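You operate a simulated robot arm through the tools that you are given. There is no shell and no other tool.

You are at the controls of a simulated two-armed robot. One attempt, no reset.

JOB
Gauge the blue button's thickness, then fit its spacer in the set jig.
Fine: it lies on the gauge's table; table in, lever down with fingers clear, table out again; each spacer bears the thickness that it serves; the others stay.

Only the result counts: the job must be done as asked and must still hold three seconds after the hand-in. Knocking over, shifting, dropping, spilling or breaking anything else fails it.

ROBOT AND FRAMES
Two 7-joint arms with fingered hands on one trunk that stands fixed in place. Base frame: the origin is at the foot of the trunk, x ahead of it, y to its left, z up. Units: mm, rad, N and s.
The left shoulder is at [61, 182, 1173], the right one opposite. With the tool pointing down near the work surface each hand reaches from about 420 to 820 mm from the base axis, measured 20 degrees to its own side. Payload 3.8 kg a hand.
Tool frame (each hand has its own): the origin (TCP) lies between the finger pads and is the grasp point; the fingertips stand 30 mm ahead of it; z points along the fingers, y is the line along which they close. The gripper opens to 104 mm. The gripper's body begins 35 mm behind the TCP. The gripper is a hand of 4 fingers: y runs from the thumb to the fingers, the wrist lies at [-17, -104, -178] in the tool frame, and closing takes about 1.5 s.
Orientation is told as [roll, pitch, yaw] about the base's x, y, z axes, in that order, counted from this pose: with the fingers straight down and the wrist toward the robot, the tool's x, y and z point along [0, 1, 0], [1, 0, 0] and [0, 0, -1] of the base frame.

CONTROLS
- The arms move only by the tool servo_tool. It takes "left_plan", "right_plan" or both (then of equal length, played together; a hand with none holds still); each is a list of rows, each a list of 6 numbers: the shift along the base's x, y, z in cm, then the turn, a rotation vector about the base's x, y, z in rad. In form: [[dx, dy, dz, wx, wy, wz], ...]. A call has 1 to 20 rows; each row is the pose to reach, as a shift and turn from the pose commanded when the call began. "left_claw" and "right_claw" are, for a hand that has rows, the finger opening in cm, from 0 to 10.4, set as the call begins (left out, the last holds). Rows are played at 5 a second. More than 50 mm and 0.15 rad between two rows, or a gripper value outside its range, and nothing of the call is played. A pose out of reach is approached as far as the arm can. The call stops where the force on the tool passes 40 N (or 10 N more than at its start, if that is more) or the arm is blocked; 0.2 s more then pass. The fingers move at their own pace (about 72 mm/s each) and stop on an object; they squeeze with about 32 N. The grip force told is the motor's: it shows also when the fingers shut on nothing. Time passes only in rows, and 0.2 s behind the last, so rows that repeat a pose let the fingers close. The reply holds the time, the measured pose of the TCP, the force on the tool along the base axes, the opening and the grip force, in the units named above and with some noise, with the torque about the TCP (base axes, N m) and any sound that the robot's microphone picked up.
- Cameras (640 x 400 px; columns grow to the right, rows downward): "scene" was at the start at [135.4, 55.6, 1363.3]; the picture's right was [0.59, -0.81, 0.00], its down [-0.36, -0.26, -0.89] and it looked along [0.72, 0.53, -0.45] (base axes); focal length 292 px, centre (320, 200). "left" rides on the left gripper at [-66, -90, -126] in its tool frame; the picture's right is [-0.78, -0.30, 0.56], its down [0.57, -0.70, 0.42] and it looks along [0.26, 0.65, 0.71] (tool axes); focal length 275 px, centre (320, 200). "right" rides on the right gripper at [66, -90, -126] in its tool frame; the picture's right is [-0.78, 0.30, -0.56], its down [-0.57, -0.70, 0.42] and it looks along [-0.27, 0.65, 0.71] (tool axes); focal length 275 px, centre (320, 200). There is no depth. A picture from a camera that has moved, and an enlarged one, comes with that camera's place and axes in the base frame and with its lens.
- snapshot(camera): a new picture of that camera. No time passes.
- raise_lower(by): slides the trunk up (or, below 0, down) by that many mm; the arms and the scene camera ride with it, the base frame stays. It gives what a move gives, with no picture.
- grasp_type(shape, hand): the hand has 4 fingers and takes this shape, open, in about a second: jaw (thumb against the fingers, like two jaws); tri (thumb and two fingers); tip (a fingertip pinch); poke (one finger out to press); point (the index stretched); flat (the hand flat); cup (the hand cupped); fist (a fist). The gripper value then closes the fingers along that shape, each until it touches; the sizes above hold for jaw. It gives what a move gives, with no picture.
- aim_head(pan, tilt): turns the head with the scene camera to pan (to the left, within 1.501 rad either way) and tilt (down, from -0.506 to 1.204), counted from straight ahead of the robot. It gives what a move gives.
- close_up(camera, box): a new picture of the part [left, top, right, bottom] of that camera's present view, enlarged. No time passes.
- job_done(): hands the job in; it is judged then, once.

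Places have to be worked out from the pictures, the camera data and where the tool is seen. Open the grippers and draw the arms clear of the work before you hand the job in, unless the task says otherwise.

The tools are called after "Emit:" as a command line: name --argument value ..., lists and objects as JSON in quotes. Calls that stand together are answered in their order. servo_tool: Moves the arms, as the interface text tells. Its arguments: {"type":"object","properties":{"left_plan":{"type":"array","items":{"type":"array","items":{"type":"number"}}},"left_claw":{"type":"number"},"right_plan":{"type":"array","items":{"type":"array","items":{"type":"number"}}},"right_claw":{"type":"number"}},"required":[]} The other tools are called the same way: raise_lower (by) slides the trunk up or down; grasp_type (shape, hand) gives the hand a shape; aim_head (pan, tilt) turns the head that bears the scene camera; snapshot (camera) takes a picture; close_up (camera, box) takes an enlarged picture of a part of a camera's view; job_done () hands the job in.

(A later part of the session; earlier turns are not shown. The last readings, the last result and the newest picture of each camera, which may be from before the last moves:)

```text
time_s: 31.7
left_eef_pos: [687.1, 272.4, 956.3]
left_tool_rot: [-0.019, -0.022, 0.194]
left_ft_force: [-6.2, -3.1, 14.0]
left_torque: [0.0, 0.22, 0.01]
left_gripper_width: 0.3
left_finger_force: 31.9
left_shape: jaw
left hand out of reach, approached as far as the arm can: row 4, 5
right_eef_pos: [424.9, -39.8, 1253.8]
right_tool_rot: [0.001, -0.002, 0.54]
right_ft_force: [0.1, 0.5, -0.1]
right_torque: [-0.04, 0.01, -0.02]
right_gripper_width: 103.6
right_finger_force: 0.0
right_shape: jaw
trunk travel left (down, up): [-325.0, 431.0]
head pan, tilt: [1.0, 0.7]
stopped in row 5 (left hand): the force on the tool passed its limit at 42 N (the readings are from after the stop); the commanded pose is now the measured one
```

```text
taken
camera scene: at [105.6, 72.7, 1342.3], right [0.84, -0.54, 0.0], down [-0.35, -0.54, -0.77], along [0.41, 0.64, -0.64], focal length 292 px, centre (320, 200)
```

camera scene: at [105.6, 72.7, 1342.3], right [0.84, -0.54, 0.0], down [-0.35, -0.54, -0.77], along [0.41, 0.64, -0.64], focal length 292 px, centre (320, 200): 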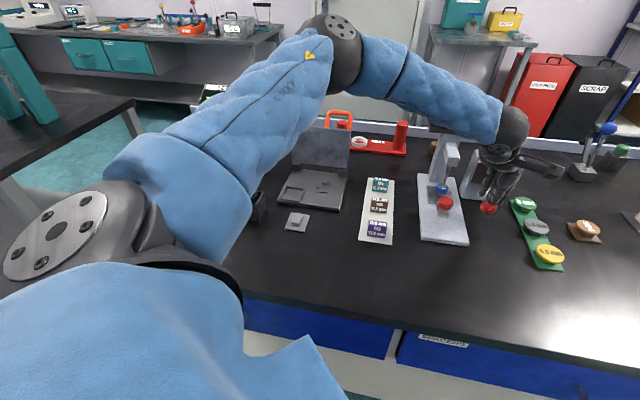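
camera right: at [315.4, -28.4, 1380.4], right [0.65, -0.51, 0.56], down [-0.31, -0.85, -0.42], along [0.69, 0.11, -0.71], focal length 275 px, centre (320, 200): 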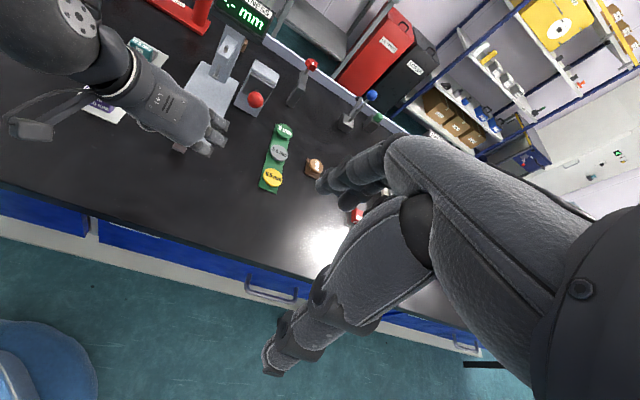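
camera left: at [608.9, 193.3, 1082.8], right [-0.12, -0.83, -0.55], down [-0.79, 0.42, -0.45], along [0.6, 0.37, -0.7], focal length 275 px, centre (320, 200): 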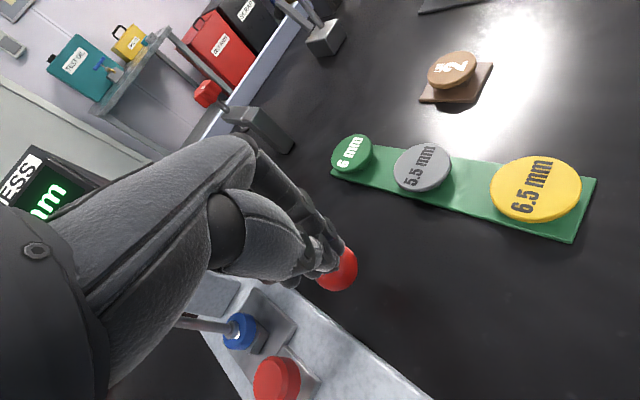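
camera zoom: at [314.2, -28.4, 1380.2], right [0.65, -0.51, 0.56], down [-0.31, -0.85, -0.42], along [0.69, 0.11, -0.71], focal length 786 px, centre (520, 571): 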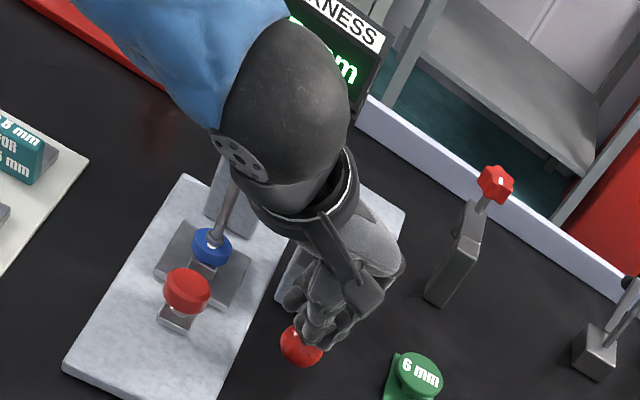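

Force limit reached: the lever is at its end with the plunger on the button. The display is hidden by my forearm, so I lift the hand up and away and read it.

Emit:
servo_tool --left_plan '[[0, 0, 0.3, 0, 0, 0], [0, 0, 1.0, 0, 0, 0], [0, 0, 2.0, 0, 0, 0], [0, 0, 3.5, 0, 0, 0], [0, 0, 5, 0, 0, 0]]' --left_claw 0

Emit:
snapshot --camera "left"

Emit:
snapshot --camera "scene"

Emit:
close_up --camera "right" --box '[180, 0, 320, 140]'

```text
time_s: 32.9
left_eef_pos: [688.0, 272.4, 1004.1]
left_tool_rot: [-0.015, -0.019, 0.199]
left_ft_force: [0.3, -0.1, 1.8]
left_torque: [0.03, 0.02, -0.01]
left_gripper_width: 0.0
left_finger_force: 32.3
left_shape: jaw
right_eef_pos: [426.0, -39.8, 1255.3]
right_tool_rot: [0.0, -0.001, 0.538]
right_ft_force: [0.3, 0.5, -0.4]
right_torque: [0.01, -0.03, 0.04]
right_gripper_width: 103.5
right_finger_force: 0.1
right_shape: jaw
trunk travel left (down, up): [-325.0, 431.0]
head pan, tilt: [1.0, 0.7]
```

```text
taken
camera left: at [610.1, 193.3, 1129.2], right [-0.13, -0.83, -0.55], down [-0.79, 0.42, -0.45], along [0.6, 0.38, -0.71], focal length 275 px, centre (320, 200)
```

left: 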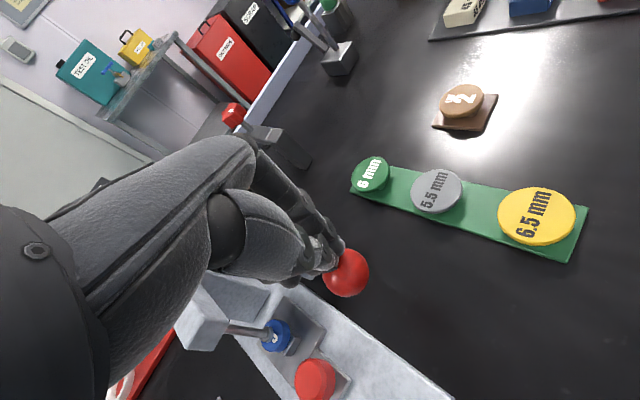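

```text
taken
camera scene: at [107.1, 72.7, 1342.5], right [0.84, -0.54, 0.0], down [-0.35, -0.54, -0.77], along [0.41, 0.64, -0.64], focal length 292 px, centre (320, 200)
```

scene: 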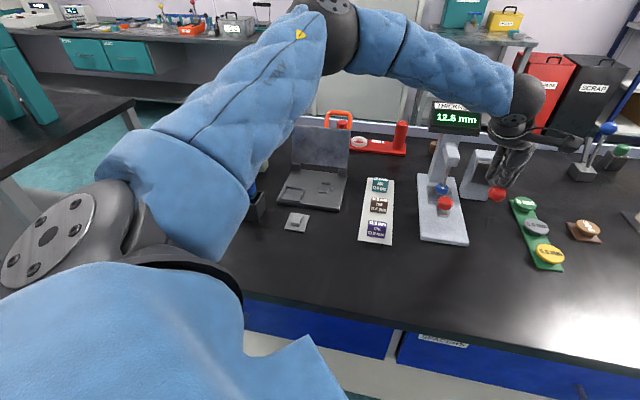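

```text
2.86 times, centred on (250, 70) of right
camera zoom: at [315.6, -28.5, 1380.3], right [0.65, -0.51, 0.56], down [-0.31, -0.85, -0.42], along [0.69, 0.11, -0.71], focal length 786 px, centre (520, 571)
```

zoom: 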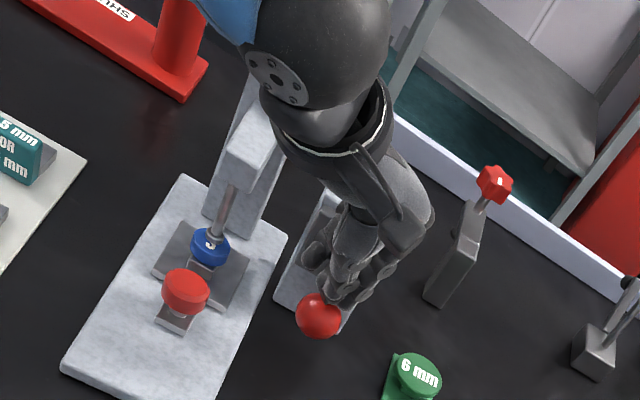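

The display shows a reading; the lever is springing back as I lift. I zoom in to read it.

Emit:
close_up --camera "scene" --box '[425, 90, 490, 135]'

```text
8.89 times, centred on (458, 112) of scene
camera zoom: at [107.1, 72.7, 1342.5], right [0.84, -0.54, 0.0], down [-0.35, -0.54, -0.77], along [0.41, 0.64, -0.64], focal length 2593 px, centre (-902, 978)
```

zoom: 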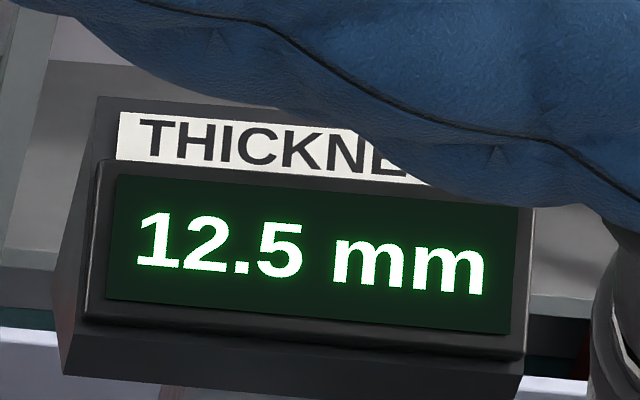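

Reading: 12.5 mm → the teal spacer. I raise the hand fully off the lever, back away, and turn it back to yaw −45° for the knob.

Emit:
servo_tool --left_plan '[[0, 0, 2, 0, 0, 0], [0, 0, 4.5, 0, 0, 0], [0, 0, 7, 0, 0, 0], [-3, 0, 7, 0, 0, 0], [-6, -0.2, 7, 0, 0, -0.08], [-8, -0.3, 7, 0, 0, -0.2], [-8.2, 0.3, 6.8, 0, 0, -0.33], [-8.3, 1, 6.5, 0, 0, -0.46], [-8.4, 1.8, 6.3, 0, 0, -0.59], [-8.6, 2.7, 6, 0, 0, -0.72], [-8.7, 3.6, 5.8, 0, 0, -0.85], [-8.8, 4.5, 5.6, 0.015, 0.019, -0.985], [-8.8, 4.5, 5.6, 0.015, 0.019, -0.985]]' --left_claw 7

Emit:
snapshot --camera "scene"

Emit:
close_up --camera "right" --box '[150, 0, 310, 160]'

Emit:
snapshot --camera "left"

```text
time_s: 35.7
left_eef_pos: [597.6, 318.9, 1060.1]
left_tool_rot: [-0.008, 0.002, -0.789]
left_ft_force: [-0.6, 0.0, -0.4]
left_torque: [0.02, 0.0, -0.01]
left_gripper_width: 70.0
left_finger_force: 0.0
left_shape: jaw
right_eef_pos: [425.7, -38.9, 1253.7]
right_tool_rot: [0.0, -0.001, 0.54]
right_ft_force: [-0.5, 0.3, -0.5]
right_torque: [0.0, 0.0, -0.05]
right_gripper_width: 103.9
right_finger_force: 0.0
right_shape: jaw
trunk travel left (down, up): [-325.0, 431.0]
head pan, tilt: [1.0, 0.7]
```

```text
taken
camera scene: at [107.2, 72.8, 1342.5], right [0.84, -0.54, 0.0], down [-0.35, -0.54, -0.76], along [0.41, 0.64, -0.64], focal length 292 px, centre (320, 200)
```

scene: 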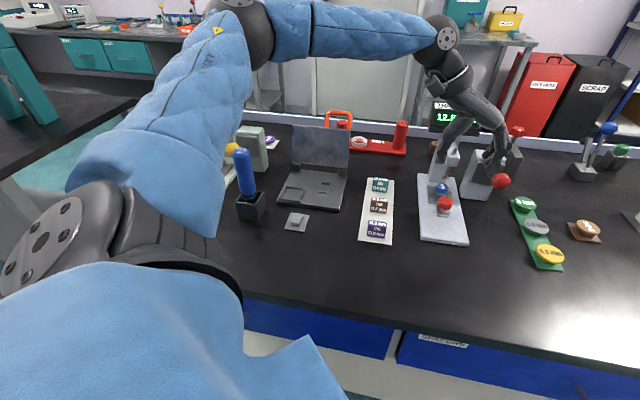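

```text
2.50 times, centred on (230, 80) of right
camera zoom: at [315.7, -28.4, 1380.3], right [0.65, -0.51, 0.56], down [-0.31, -0.85, -0.42], along [0.69, 0.11, -0.71], focal length 688 px, centre (545, 500)
```

zoom: 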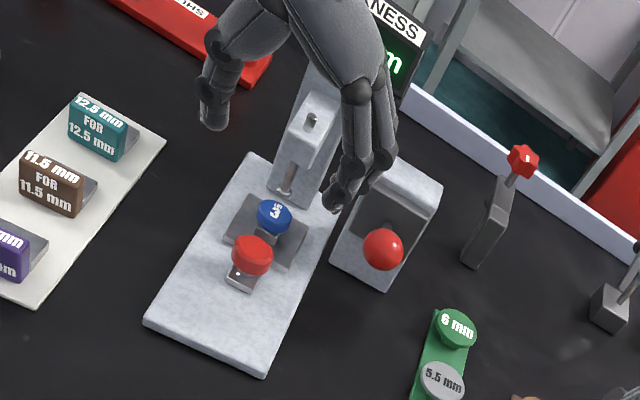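

```text
taken
camera left: at [490.4, 337.9, 1186.7], right [-0.76, -0.34, -0.55], down [-0.09, 0.9, -0.43], along [0.64, -0.28, -0.72], focal length 275 px, centre (320, 200)
```

left: 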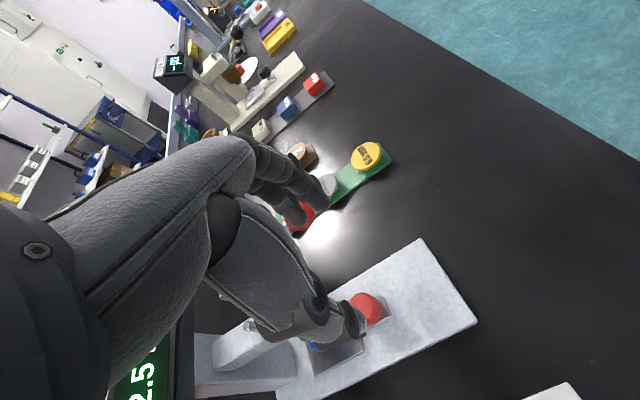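

Lever and plunger are back up. Knob is at ≈(627,345,904). I tilt 20° and come down around the knob again with the fingers open.

Emit:
servo_tool --left_plan '[[0.2, 0.1, -1.5, 0.082, -0.082, 0], [0.4, 0.2, -3.5, 0.165, -0.165, 0], [0.6, 0.3, -5.5, 0.247, -0.247, 0], [0.7, 0.3, -6.7, 0.247, -0.247, 0], [1.3, 0.9, -9, 0.247, -0.247, 0], [1.9, 1.5, -11.3, 0.247, -0.247, 0], [2.5, 2.1, -13.7, 0.247, -0.247, 0], [2.5, 2.1, -13.7, 0.247, -0.247, 0]]' --left_claw 7

Emit:
close_up --camera "left" --box '[220, 140, 420, 360]'

Emit:
close_up --camera "right" --box '[180, 20, 270, 120]'

Emit:
close_up --camera "scene" --box '[410, 130, 510, 230]'

```text
time_s: 37.5
left_eef_pos: [624.4, 339.1, 923.5]
left_tool_rot: [0.342, 0.004, -0.785]
left_ft_force: [0.0, 0.0, 0.2]
left_torque: [-0.02, -0.01, 0.01]
left_gripper_width: 70.0
left_finger_force: 0.1
left_shape: jaw
right_eef_pos: [425.9, -38.9, 1254.9]
right_tool_rot: [0.001, 0.001, 0.54]
right_ft_force: [-0.6, 0.5, 0.7]
right_torque: [0.03, -0.01, 0.03]
right_gripper_width: 103.7
right_finger_force: 0.0
right_shape: jaw
trunk travel left (down, up): [-325.0, 431.0]
head pan, tilt: [1.0, 0.7]
```

```text
1.82 times, centred on (320, 250) of left
camera zoom: at [488.8, 329.8, 1020.5], right [-0.6, -0.17, -0.78], down [-0.01, 0.98, -0.21], along [0.8, -0.11, -0.59], focal length 500 px, centre (320, 109)
```

zoom: 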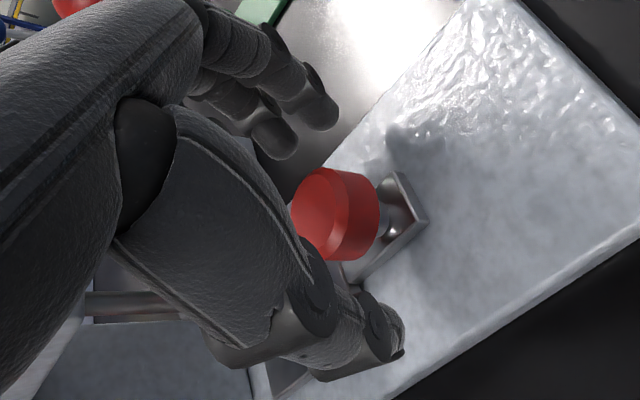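

```text
4.00 times, centred on (225, 70) of right
camera zoom: at [315.6, -28.5, 1380.3], right [0.65, -0.51, 0.56], down [-0.31, -0.85, -0.42], along [0.69, 0.11, -0.71], focal length 1101 px, centre (700, 720)
```

zoom: 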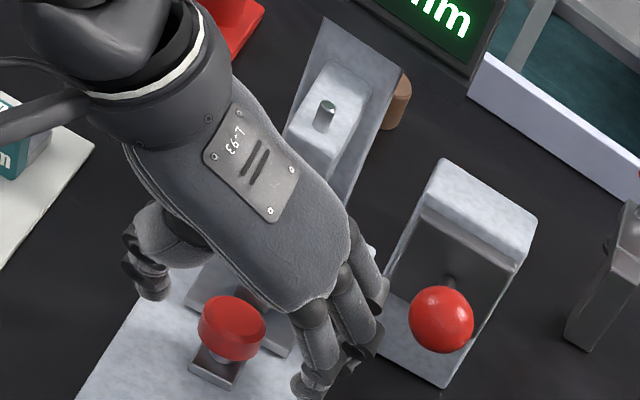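

```text
4.00 times, centred on (460, 180) of scene
camera zoom: at [107.0, 72.7, 1342.5], right [0.84, -0.54, 0.0], down [-0.35, -0.54, -0.77], along [0.41, 0.64, -0.64], focal length 1167 px, centre (-240, 280)
```

zoom: 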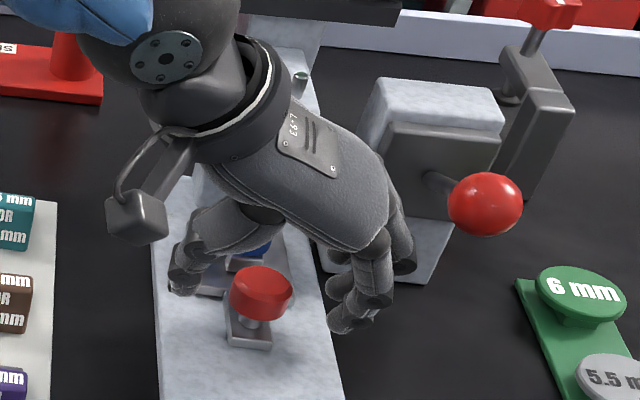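

The knob sits in the hand just as in the first grip. I close on it.

Emit:
servo_tool --left_plan '[[0, 0, 0, 0, 0, 0], [0, 0, 0, 0, 0, 0], [0, 0, 0, 0, 0, 0], [0, 0, 0, 0, 0, 0], [0, 0, 0, 0, 0, 0], [0, 0, 0, 0, 0, 0], [0, 0, 0, 0, 0, 0]]' --left_claw 2.0

Emit:
close_up --camera "left" --box '[220, 140, 420, 360]'

Emit:
close_up --camera "scene" --box '[410, 130, 510, 230]'

```text
time_s: 39.1
left_eef_pos: [624.6, 340.7, 922.2]
left_tool_rot: [0.34, 0.004, -0.786]
left_ft_force: [-4.9, 5.6, -1.6]
left_torque: [0.05, 0.12, 0.05]
left_gripper_width: 22.3
left_finger_force: 31.5
left_shape: jaw
right_eef_pos: [426.2, -38.4, 1253.7]
right_tool_rot: [-0.002, 0.001, 0.538]
right_ft_force: [-0.1, -0.2, 0.1]
right_torque: [-0.01, -0.02, 0.02]
right_gripper_width: 103.8
right_finger_force: 0.2
right_shape: jaw
trunk travel left (down, up): [-325.0, 431.0]
head pan, tilt: [1.0, 0.7]
```

```text
1.82 times, centred on (320, 250) of left
camera zoom: at [488.4, 330.8, 1020.0], right [-0.6, -0.17, -0.78], down [-0.01, 0.98, -0.21], along [0.8, -0.11, -0.59], focal length 500 px, centre (320, 109)
```

zoom: 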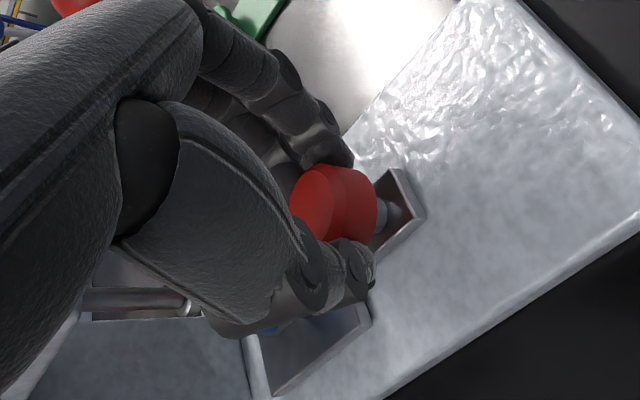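

```text
4.00 times, centred on (460, 180) of scene
camera zoom: at [106.9, 73.7, 1342.4], right [0.84, -0.54, 0.0], down [-0.35, -0.54, -0.76], along [0.41, 0.64, -0.64], focal length 1167 px, centre (-240, 280)
```

zoom: 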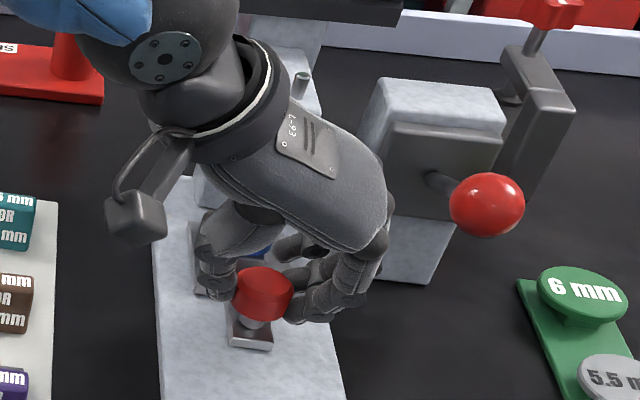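

Gripped (31.5 N). I pull the table straight back along −g toward its out position.

Emit:
servo_tool --left_plan '[[-0.4, -0.4, 0, 0, 0, 0], [-1.0, -1.0, 0, 0, 0, 0], [-1.7, -1.7, 0, 0, 0, 0], [-2.4, -2.4, 0, 0, 0, 0], [-3.1, -3.1, 0, 0, 0, 0], [-3.8, -3.8, 0, 0, 0, 0], [-4.5, -4.5, 0, 0, 0, 0], [-5.2, -5.2, 0, 0, 0, 0], [-5.9, -5.9, 0, 0, 0, 0], [-6.6, -6.6, 0, 0, 0, 0], [-7.2, -7.2, 0, 0, 0, 0], [-7.5, -7.5, 0, 0, 0, 0]]'

Emit:
close_up --camera "left" --box '[220, 140, 420, 360]'

Emit:
close_up --camera "scene" --box '[390, 130, 530, 270]'

Emit:
close_up --camera "right" --box '[150, 20, 280, 160]'

```text
time_s: 41.7
left_eef_pos: [549.7, 265.0, 923.2]
left_tool_rot: [0.34, 0.004, -0.785]
left_ft_force: [-3.6, 2.4, -3.5]
left_torque: [-0.01, 0.08, 0.0]
left_gripper_width: 22.1
left_finger_force: 32.1
left_shape: jaw
right_eef_pos: [425.4, -38.7, 1254.3]
right_tool_rot: [0.0, 0.0, 0.54]
right_ft_force: [0.1, -0.5, 0.2]
right_torque: [0.01, -0.01, 0.0]
right_gripper_width: 103.7
right_finger_force: 0.0
right_shape: jaw
trunk travel left (down, up): [-325.0, 431.0]
head pan, tilt: [1.0, 0.7]
```

```text
1.82 times, centred on (320, 250) of left
camera zoom: at [413.2, 256.3, 1020.1], right [-0.6, -0.17, -0.78], down [-0.01, 0.98, -0.21], along [0.8, -0.11, -0.59], focal length 500 px, centre (320, 109)
```

zoom: 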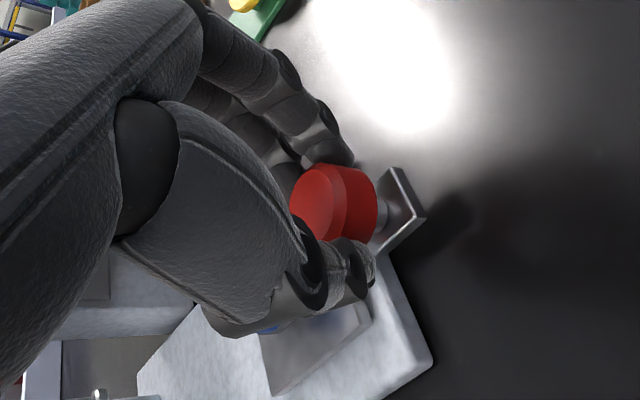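

```text
2.86 times, centred on (460, 200) of scene
camera zoom: at [107.2, 73.3, 1342.4], right [0.84, -0.54, 0.0], down [-0.35, -0.54, -0.76], along [0.41, 0.64, -0.64], focal length 834 px, centre (-80, 200)
```

zoom: 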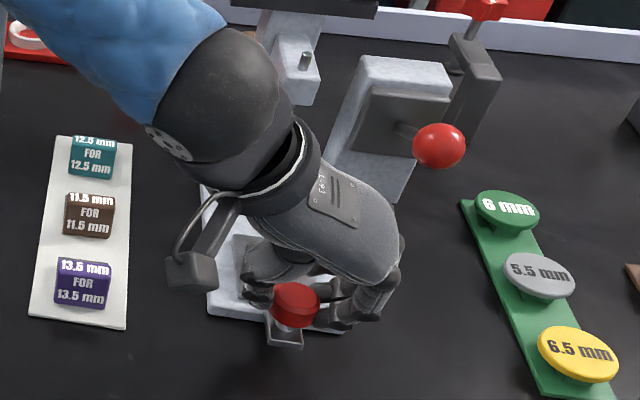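

```text
2.86 times, centred on (215, 90) of right
camera zoom: at [315.8, -27.8, 1380.3], right [0.65, -0.51, 0.56], down [-0.31, -0.85, -0.42], along [0.69, 0.11, -0.71], focal length 786 px, centre (620, 514)
```

zoom: 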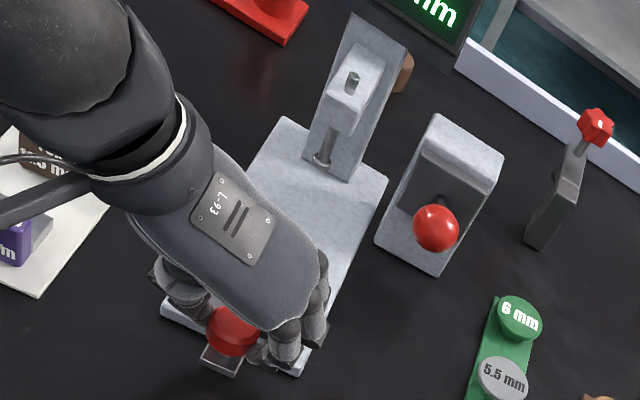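

Nearly at the original out position with no stop yet felt. I pull a few more mm until the stop is felt.

Emit:
servo_tool --left_plan '[[-0.15, -0.15, 0, 0, 0, 0], [-0.3, -0.3, 0, 0, 0, 0], [-0.45, -0.45, 0, 0, 0, 0], [-0.45, -0.45, 0, 0, 0, 0]]'

Emit:
close_up --camera "left" --box '[220, 140, 420, 360]'

```text
time_s: 42.7
left_eef_pos: [546.6, 263.2, 923.0]
left_tool_rot: [0.342, 0.004, -0.784]
left_ft_force: [3.4, 9.9, -1.9]
left_torque: [0.06, -0.1, 0.11]
left_gripper_width: 21.8
left_finger_force: 32.1
left_shape: jaw
right_eef_pos: [427.4, -39.5, 1253.6]
right_tool_rot: [-0.001, 0.002, 0.539]
right_ft_force: [-0.3, -0.4, 0.6]
right_torque: [-0.01, 0.01, -0.01]
right_gripper_width: 103.8
right_finger_force: 0.1
right_shape: jaw
trunk travel left (down, up): [-325.0, 431.0]
head pan, tilt: [1.0, 0.7]
```

```text
1.82 times, centred on (320, 250) of left
camera zoom: at [409.8, 252.6, 1019.7], right [-0.6, -0.17, -0.78], down [-0.02, 0.98, -0.2], along [0.8, -0.11, -0.59], focal length 500 px, centre (320, 109)
```

zoom: 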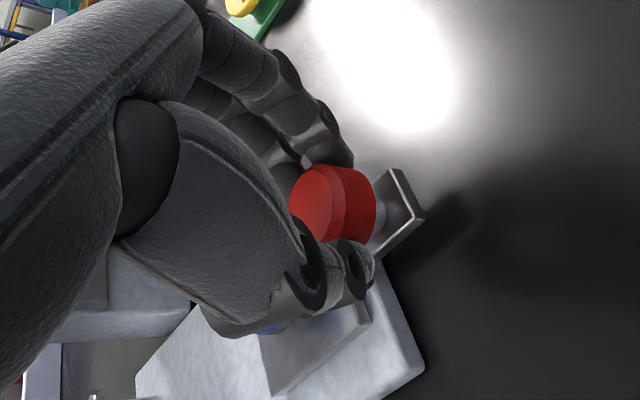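

The stop is felt (~9 N), so the table is out. I release, lift the hand straight off the knob, and retreat upward.

Emit:
servo_tool --left_plan '[[0, 0, 0, 0, 0, 0], [0, 0, 0, 0, 0, 0], [0, 0, 0, 0, 0, 0], [0, 0, 0, 0, 0, 0], [-0.2, -0.2, 1.5, 0, 0, 0], [-0.7, -0.7, 3.5, 0, 0, 0], [-1.2, -1.2, 6, 0, 0, 0], [-1.8, -1.8, 8.5, -0.06, 0.06, 0], [-2.4, -1.8, 11, -0.12, 0.12, 0], [-3.2, -1.5, 13.5, -0.18, 0.18, 0], [-4.2, -0.8, 16, -0.243, 0.243, 0], [-5.2, 0, 18, -0.243, 0.243, 0], [-5.2, 0, 18, -0.243, 0.243, 0]]' --left_claw 7

Emit:
snapshot --camera "scene"

Emit:
close_up --camera "right" --box '[150, 20, 280, 160]'

Emit:
close_up --camera "right" --box '[0, 0, 170, 130]'

Emit:
snapshot --camera "left"

```text
time_s: 45.5
left_eef_pos: [493.5, 260.4, 1101.9]
left_tool_rot: [-0.004, 0.003, -0.787]
left_ft_force: [0.2, -0.6, 0.3]
left_torque: [0.03, 0.01, 0.0]
left_gripper_width: 69.7
left_finger_force: 0.2
left_shape: jaw
right_eef_pos: [427.0, -38.3, 1254.1]
right_tool_rot: [-0.001, 0.002, 0.539]
right_ft_force: [-0.5, -0.1, 0.0]
right_torque: [-0.02, 0.04, 0.01]
right_gripper_width: 103.7
right_finger_force: 0.1
right_shape: jaw
trunk travel left (down, up): [-325.0, 431.0]
head pan, tilt: [1.0, 0.7]
```

```text
taken
camera scene: at [107.8, 72.9, 1342.4], right [0.84, -0.54, 0.0], down [-0.35, -0.54, -0.76], along [0.41, 0.64, -0.64], focal length 292 px, centre (320, 200)
```

scene: 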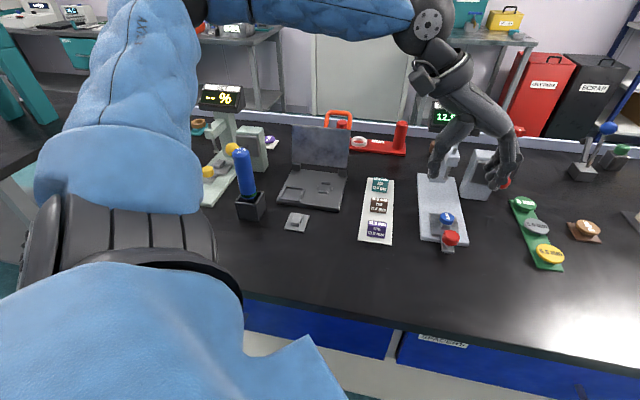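

```text
2.86 times, centred on (215, 90) of right
camera zoom: at [316.3, -28.3, 1380.1], right [0.65, -0.51, 0.56], down [-0.31, -0.85, -0.42], along [0.69, 0.11, -0.71], focal length 786 px, centre (620, 514)
```

zoom: 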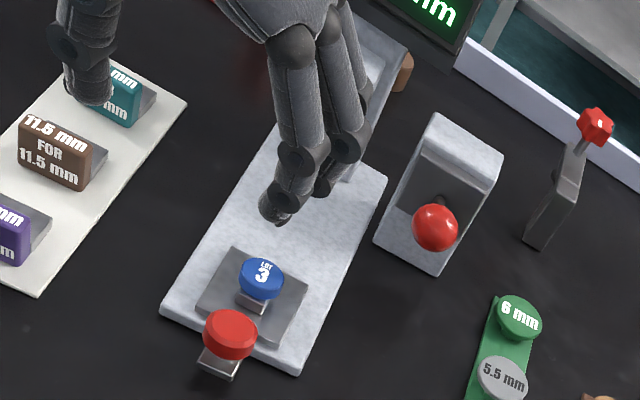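

```text
3.08 times, centred on (85, 65) of right
camera zoom: at [316.3, -28.3, 1380.1], right [0.65, -0.51, 0.56], down [-0.31, -0.85, -0.42], along [0.69, 0.11, -0.71], focal length 847 px, centre (1043, 615)
```

zoom: 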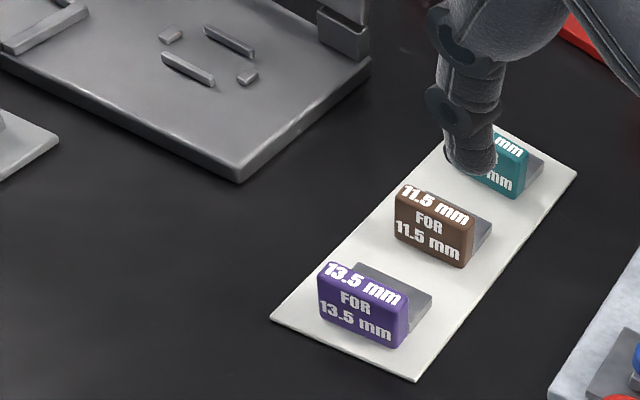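

```text
taken
camera left: at [384.6, 278.6, 1228.4], right [-0.76, -0.34, -0.55], down [-0.09, 0.9, -0.42], along [0.64, -0.27, -0.72], focal length 275 px, centre (320, 200)
```

left: 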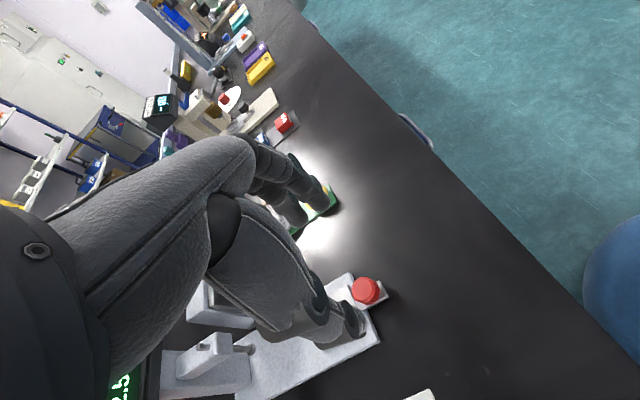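

Table is out, button still on its pedestal, lever up. Now I zoom in on the jig and teal spacer from the scene and right cameras.

Emit:
close_up --camera "scene" --box '[270, 155, 350, 215]'

Emit:
close_up --camera "scene" --box '[350, 165, 410, 210]'

Emit:
close_up --camera "right" --box '[0, 0, 110, 70]'

```text
6.67 times, centred on (310, 185) of scene
camera zoom: at [107.8, 72.9, 1342.4], right [0.84, -0.54, 0.0], down [-0.35, -0.54, -0.76], along [0.41, 0.64, -0.64], focal length 1945 px, centre (387, 300)
```

zoom: 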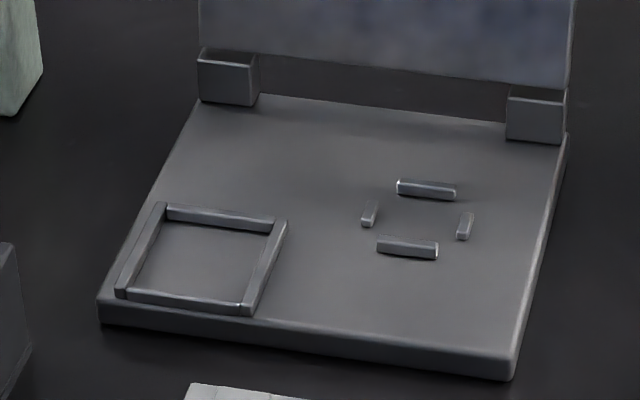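

```text
8.89 times, centred on (380, 188) of scene
camera zoom: at [107.8, 72.9, 1342.4], right [0.84, -0.54, 0.0], down [-0.35, -0.54, -0.76], along [0.41, 0.64, -0.64], focal length 2593 px, centre (-213, 311)
```

zoom: 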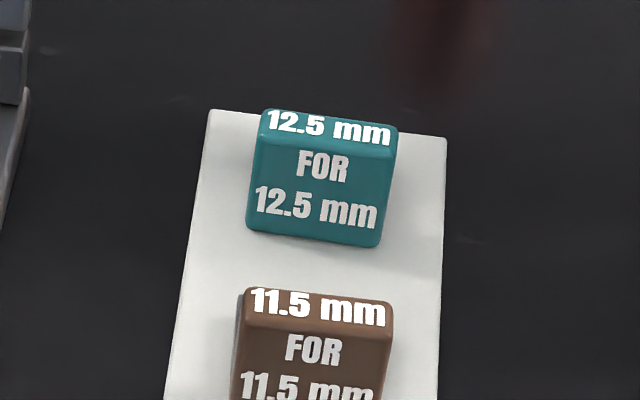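

```text
5.71 times, centred on (55, 35) of right
camera zoom: at [316.3, -28.3, 1380.1], right [0.65, -0.51, 0.56], down [-0.31, -0.85, -0.42], along [0.69, 0.11, -0.71], focal length 1573 px, centre (1834, 1143)
```

zoom: 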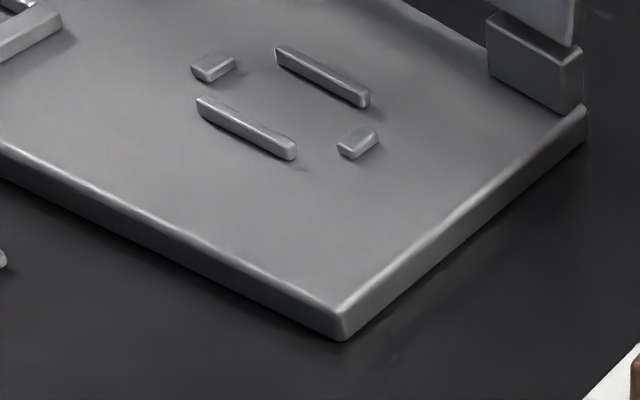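

Measured: jig top z≈864, square frame interior ≈43×50 mm at (g≈688,h≈−171), tray top z≈854, teal tab ≈40 wide × 15 thick up to z≈888. I move the left hand to yaw 0 over to the left to get a closer look at the teal spacer from above.

Emit:
servo_tool --left_plan '[[-0.5, 3.8, 1, 0, 0, 0.1], [-1, 7.6, 2, 0, 0, 0.2], [-1.5, 11.4, 2, 0, 0, 0.3], [-2, 15.2, 2, 0, 0, 0.4], [-2.5, 19, 2, 0, 0, 0.5], [-3, 22.8, 1, 0, 0, 0.6], [-3.5, 26.6, 0, 0, 0, 0.7], [-4.2, 31, -0.7, 0, 0, 0.785], [-4.2, 31, -0.7, 0, 0, 0.785]]' --left_claw 7

Emit:
snapshot --camera "left"

Emit:
snapshot --camera "scene"

```text
time_s: 47.5
left_eef_pos: [449.5, 573.4, 1096.8]
left_tool_rot: [-0.003, 0.002, -0.003]
left_ft_force: [0.3, -0.6, 0.3]
left_torque: [0.01, 0.0, -0.02]
left_gripper_width: 69.8
left_finger_force: 0.1
left_shape: jaw
right_eef_pos: [427.1, -39.4, 1254.2]
right_tool_rot: [0.0, 0.0, 0.539]
right_ft_force: [0.5, -0.5, -0.5]
right_torque: [0.01, 0.03, -0.01]
right_gripper_width: 103.8
right_finger_force: 0.1
right_shape: jaw
trunk travel left (down, up): [-325.0, 431.0]
head pan, tilt: [1.0, 0.7]
```

```text
taken
camera left: at [360.8, 508.1, 1224.3], right [-0.3, -0.78, -0.55], down [-0.7, 0.57, -0.42], along [0.65, 0.26, -0.72], focal length 275 px, centre (320, 200)
```

left: 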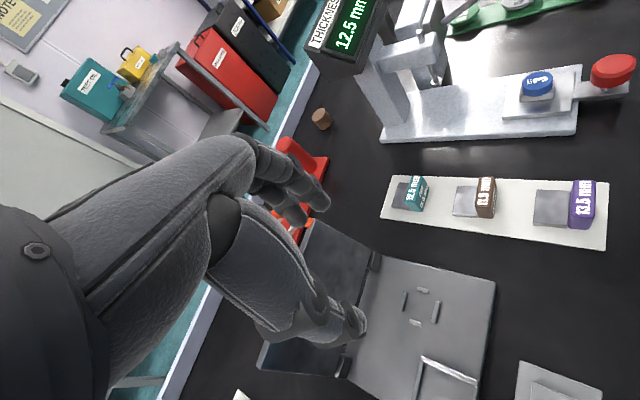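

```text
taken
camera scene: at [107.5, 72.4, 1342.5], right [0.84, -0.54, 0.0], down [-0.35, -0.54, -0.77], along [0.41, 0.64, -0.64], focal length 292 px, centre (320, 200)
```

scene: 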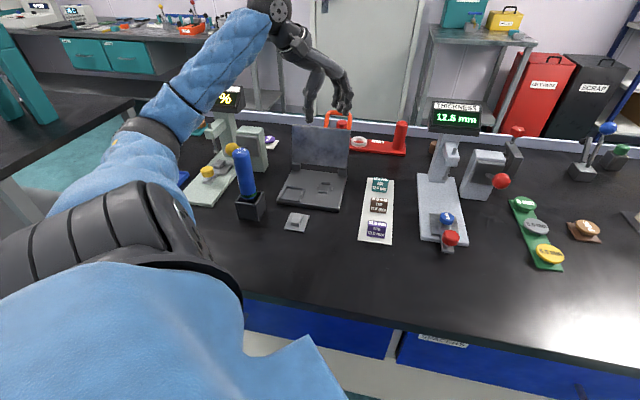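

An excellent overhead view. I zoom in on the teal spacer and on the jig nests.

Emit:
close_up --camera "left" --box '[375, 160, 515, 250]'

Emit:
close_up --camera "left" --box '[360, 270, 500, 400]'

Emit:
close_up --camera "scene" --box '[350, 165, 410, 250]'

Emit:
close_up --camera "right" --box '[60, 20, 180, 120]'

```text
4.44 times, centred on (445, 205) of left
camera zoom: at [360.8, 508.1, 1224.3], right [-0.3, -0.78, -0.55], down [-0.7, 0.57, -0.42], along [0.65, 0.26, -0.72], focal length 1224 px, centre (-236, 178)
```

zoom: 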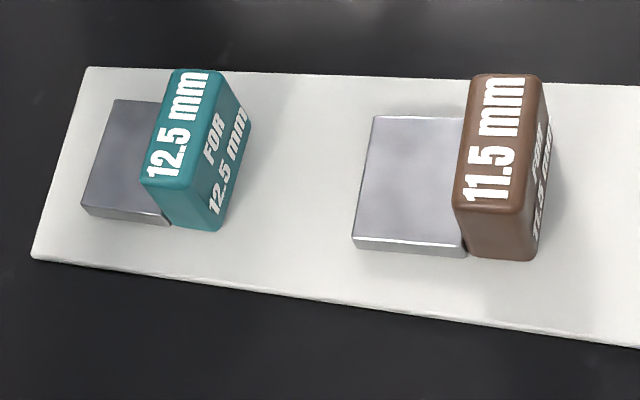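

```text
3.08 times, centred on (430, 335) of left
camera zoom: at [360.8, 508.1, 1224.3], right [-0.3, -0.78, -0.55], down [-0.7, 0.57, -0.42], along [0.65, 0.26, -0.72], focal length 847 px, centre (-18, -215)
```

zoom: 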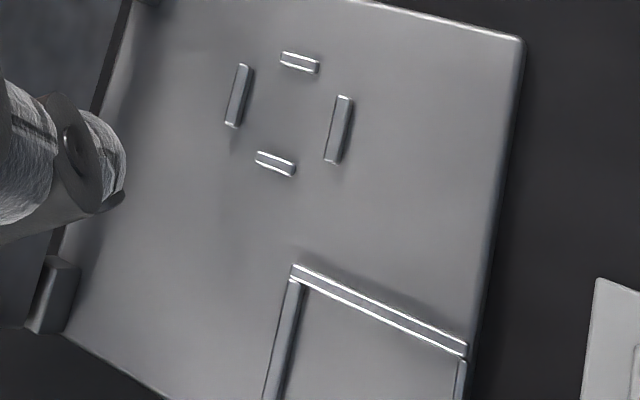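

```text
4.71 times, centred on (380, 208) of scene
camera zoom: at [107.5, 72.4, 1342.5], right [0.84, -0.54, 0.0], down [-0.35, -0.54, -0.77], along [0.41, 0.64, -0.64], focal length 1373 px, centre (38, 165)
```

zoom: 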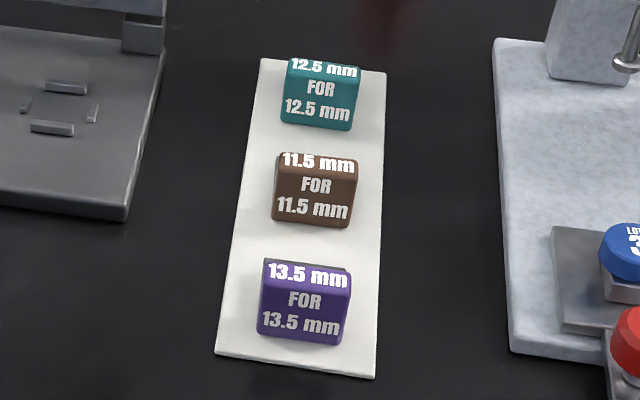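

```text
4.00 times, centred on (120, 70) of right
camera zoom: at [316.0, -28.8, 1380.2], right [0.65, -0.51, 0.56], down [-0.31, -0.85, -0.42], along [0.69, 0.11, -0.71], focal length 1101 px, centre (1120, 720)
```

zoom: 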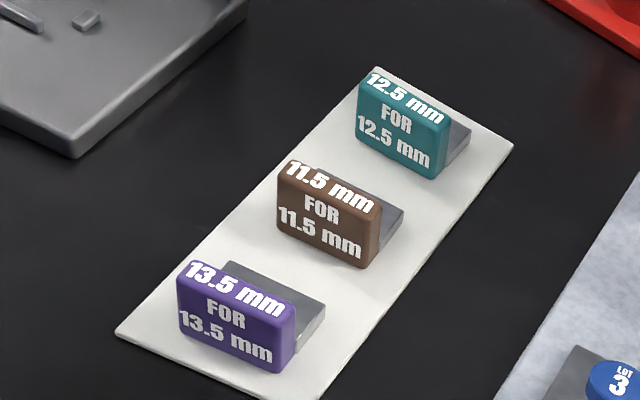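

Teal spacer: 40 mm-wide tab (thin across g) on the near end of a ~10 mm slab; footprint ≈40×43 mm, so it fits the 43×50 square frame in its present orientation (the small rib nest is for a button). I turn the hand to yaw +45° and hover over the teal tab at ≈(577,506).

Emit:
servo_tool --left_plan '[[2.1, -1.1, -1, 0, 0, 0.131], [4.2, -2.2, -2, 0, 0, 0.262], [6.3, -3.3, -3, 0, 0, 0.393], [8.4, -4.4, -5, 0, 0, 0.524], [10.5, -5.6, -7, 0, 0, 0.655], [12.7, -6.75, -9.7, 0, 0, 0.785], [12.7, -6.75, -9.7, 0, 0, 0.785]]' --left_claw 5

Emit:
snapshot --camera "left"

Emit:
snapshot --camera "scene"

Emit:
close_up --camera "right" --box '[40, 0, 180, 120]'

```text
time_s: 49.1
left_eef_pos: [577.0, 504.3, 998.1]
left_tool_rot: [-0.004, 0.003, 0.784]
left_ft_force: [-0.8, 0.1, -0.4]
left_torque: [0.02, 0.0, -0.02]
left_gripper_width: 50.4
left_finger_force: 0.2
left_shape: jaw
right_eef_pos: [426.5, -38.7, 1254.7]
right_tool_rot: [0.0, 0.0, 0.541]
right_ft_force: [0.1, -0.3, -1.0]
right_torque: [0.01, -0.05, 0.0]
right_gripper_width: 103.5
right_finger_force: 0.0
right_shape: jaw
trunk travel left (down, up): [-325.0, 431.0]
head pan, tilt: [1.0, 0.7]
```

```text
taken
camera left: at [560.0, 394.7, 1125.5], right [0.34, -0.76, -0.55], down [-0.9, -0.09, -0.42], along [0.27, 0.64, -0.72], focal length 275 px, centre (320, 200)
```

left: 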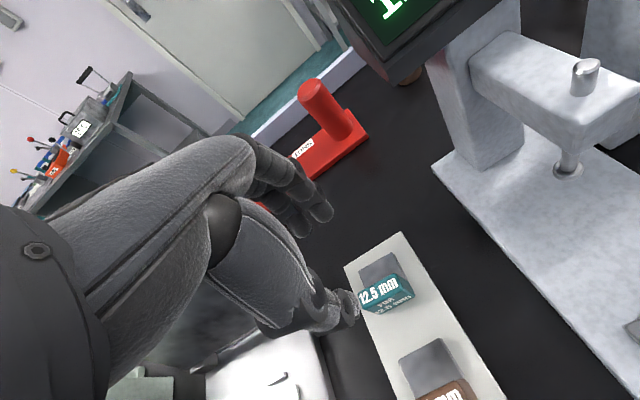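

```text
taken
camera scene: at [106.8, 73.0, 1342.5], right [0.84, -0.54, 0.0], down [-0.35, -0.54, -0.76], along [0.41, 0.64, -0.64], focal length 292 px, centre (320, 200)
```

scene: 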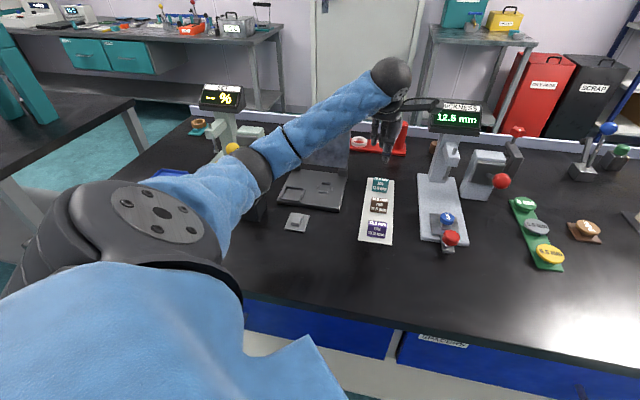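

```text
3.33 times, centred on (110, 60) of right
camera zoom: at [315.3, -28.2, 1380.4], right [0.65, -0.51, 0.56], down [-0.31, -0.85, -0.42], along [0.69, 0.11, -0.71], focal length 918 px, centre (1020, 667)
```

zoom: 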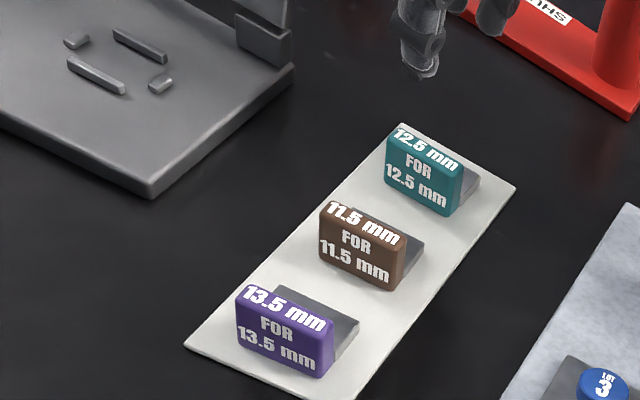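

Hovering ~100 mm over the teal tab. I zoom in with the left and right cameras to refine the alignment.

Emit:
close_up --camera "left" --box '[320, 230, 440, 320]'

Emit:
close_up --camera "right" --box '[80, 10, 160, 80]'

Emit:
close_up --camera "scene" --box '[350, 100, 440, 210]'

```text
4.44 times, centred on (380, 275) of left
camera zoom: at [560.0, 394.7, 1125.5], right [0.34, -0.76, -0.55], down [-0.9, -0.09, -0.42], along [0.27, 0.64, -0.72], focal length 1224 px, centre (53, -133)
```

zoom: 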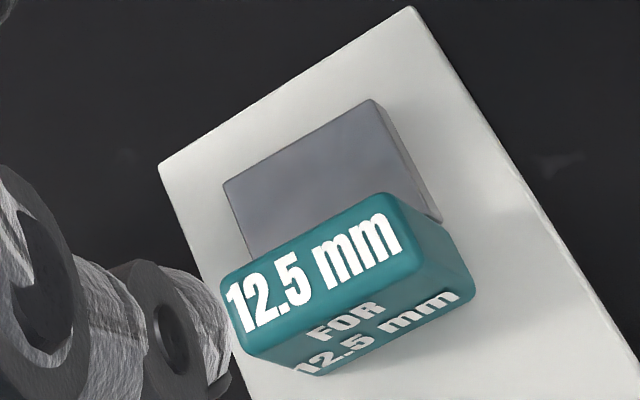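

```text
5.71 times, centred on (120, 45) of right
camera zoom: at [315.3, -28.2, 1380.4], right [0.65, -0.51, 0.56], down [-0.31, -0.85, -0.42], along [0.69, 0.11, -0.71], focal length 1573 px, centre (1463, 1086)
```

zoom: 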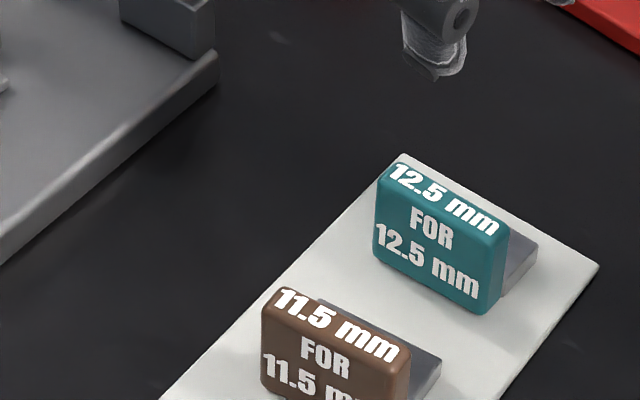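

```text
3.64 times, centred on (395, 155) of scene
camera zoom: at [106.8, 73.0, 1342.5], right [0.84, -0.54, 0.0], down [-0.35, -0.54, -0.76], along [0.41, 0.64, -0.64], focal length 1061 px, centre (47, 364)
```

zoom: 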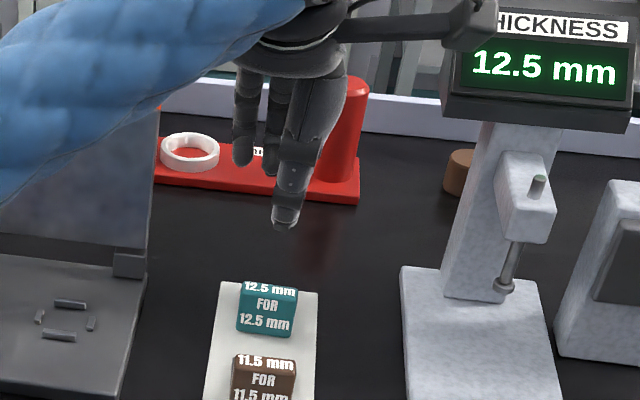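

Cameras agree the tab is ~3.5 mm toward −h of the tool axis, with little offset along g. I correct and descend part-way with the fingers open 45 mm.

Emit:
servo_tool --left_plan '[[-0.3, 0.2, -2, 0, 0, 0], [-0.32, 0.18, -4, 0, 0, 0], [-0.32, 0.18, -6, 0, 0, 0], [-0.32, 0.18, -7.3, 0, 0, 0], [-0.32, 0.18, -7.3, 0, 0, 0]]' --left_claw 4.5

Emit:
close_up --camera "left" --box '[240, 170, 420, 330]'

Emit:
close_up --camera "right" --box '[80, 10, 160, 80]'

Emit:
close_up --camera "scene" --box '[350, 130, 420, 210]'

```text
time_s: 50.3
left_eef_pos: [575.3, 506.7, 924.1]
left_tool_rot: [-0.004, 0.004, 0.782]
left_ft_force: [-0.5, -0.8, -0.9]
left_torque: [0.0, 0.03, 0.01]
left_gripper_width: 45.3
left_finger_force: 0.1
left_shape: jaw
right_eef_pos: [426.9, -38.6, 1253.9]
right_tool_rot: [0.0, 0.0, 0.539]
right_ft_force: [0.1, -0.1, 0.5]
right_torque: [-0.01, 0.0, 0.0]
right_gripper_width: 103.7
right_finger_force: 0.1
right_shape: jaw
trunk travel left (down, up): [-325.0, 431.0]
head pan, tilt: [1.0, 0.7]
```

```text
2.50 times, centred on (330, 250) of left
camera zoom: at [558.5, 396.3, 1051.4], right [0.34, -0.76, -0.55], down [-0.9, -0.09, -0.42], along [0.27, 0.64, -0.72], focal length 688 px, centre (295, 75)
```

zoom: 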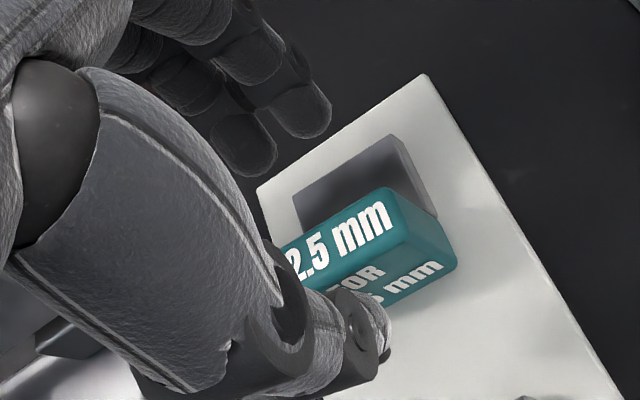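

```text
5.71 times, centred on (120, 45) of right
camera zoom: at [315.8, -28.2, 1380.3], right [0.65, -0.51, 0.56], down [-0.31, -0.85, -0.42], along [0.69, 0.11, -0.71], focal length 1573 px, centre (1463, 1086)
```

zoom: 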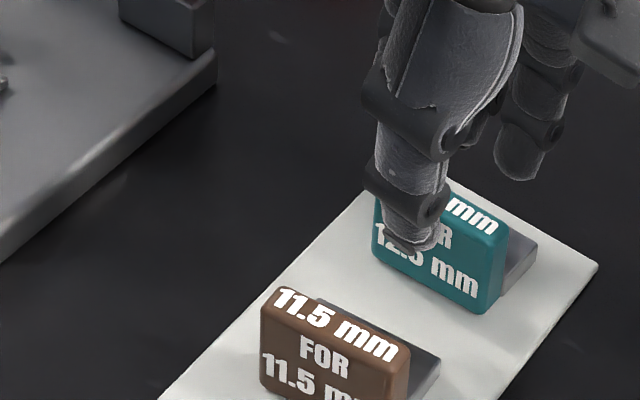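

```text
5.00 times, centred on (385, 170) of scene
camera zoom: at [107.3, 72.9, 1342.5], right [0.84, -0.54, 0.0], down [-0.35, -0.54, -0.76], along [0.41, 0.64, -0.64], focal length 1459 px, centre (-5, 350)
```

zoom: 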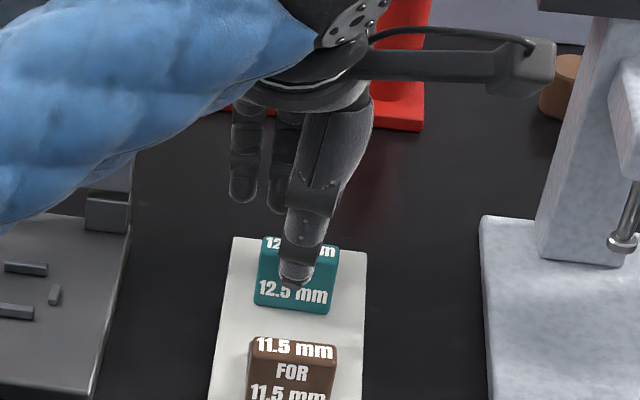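

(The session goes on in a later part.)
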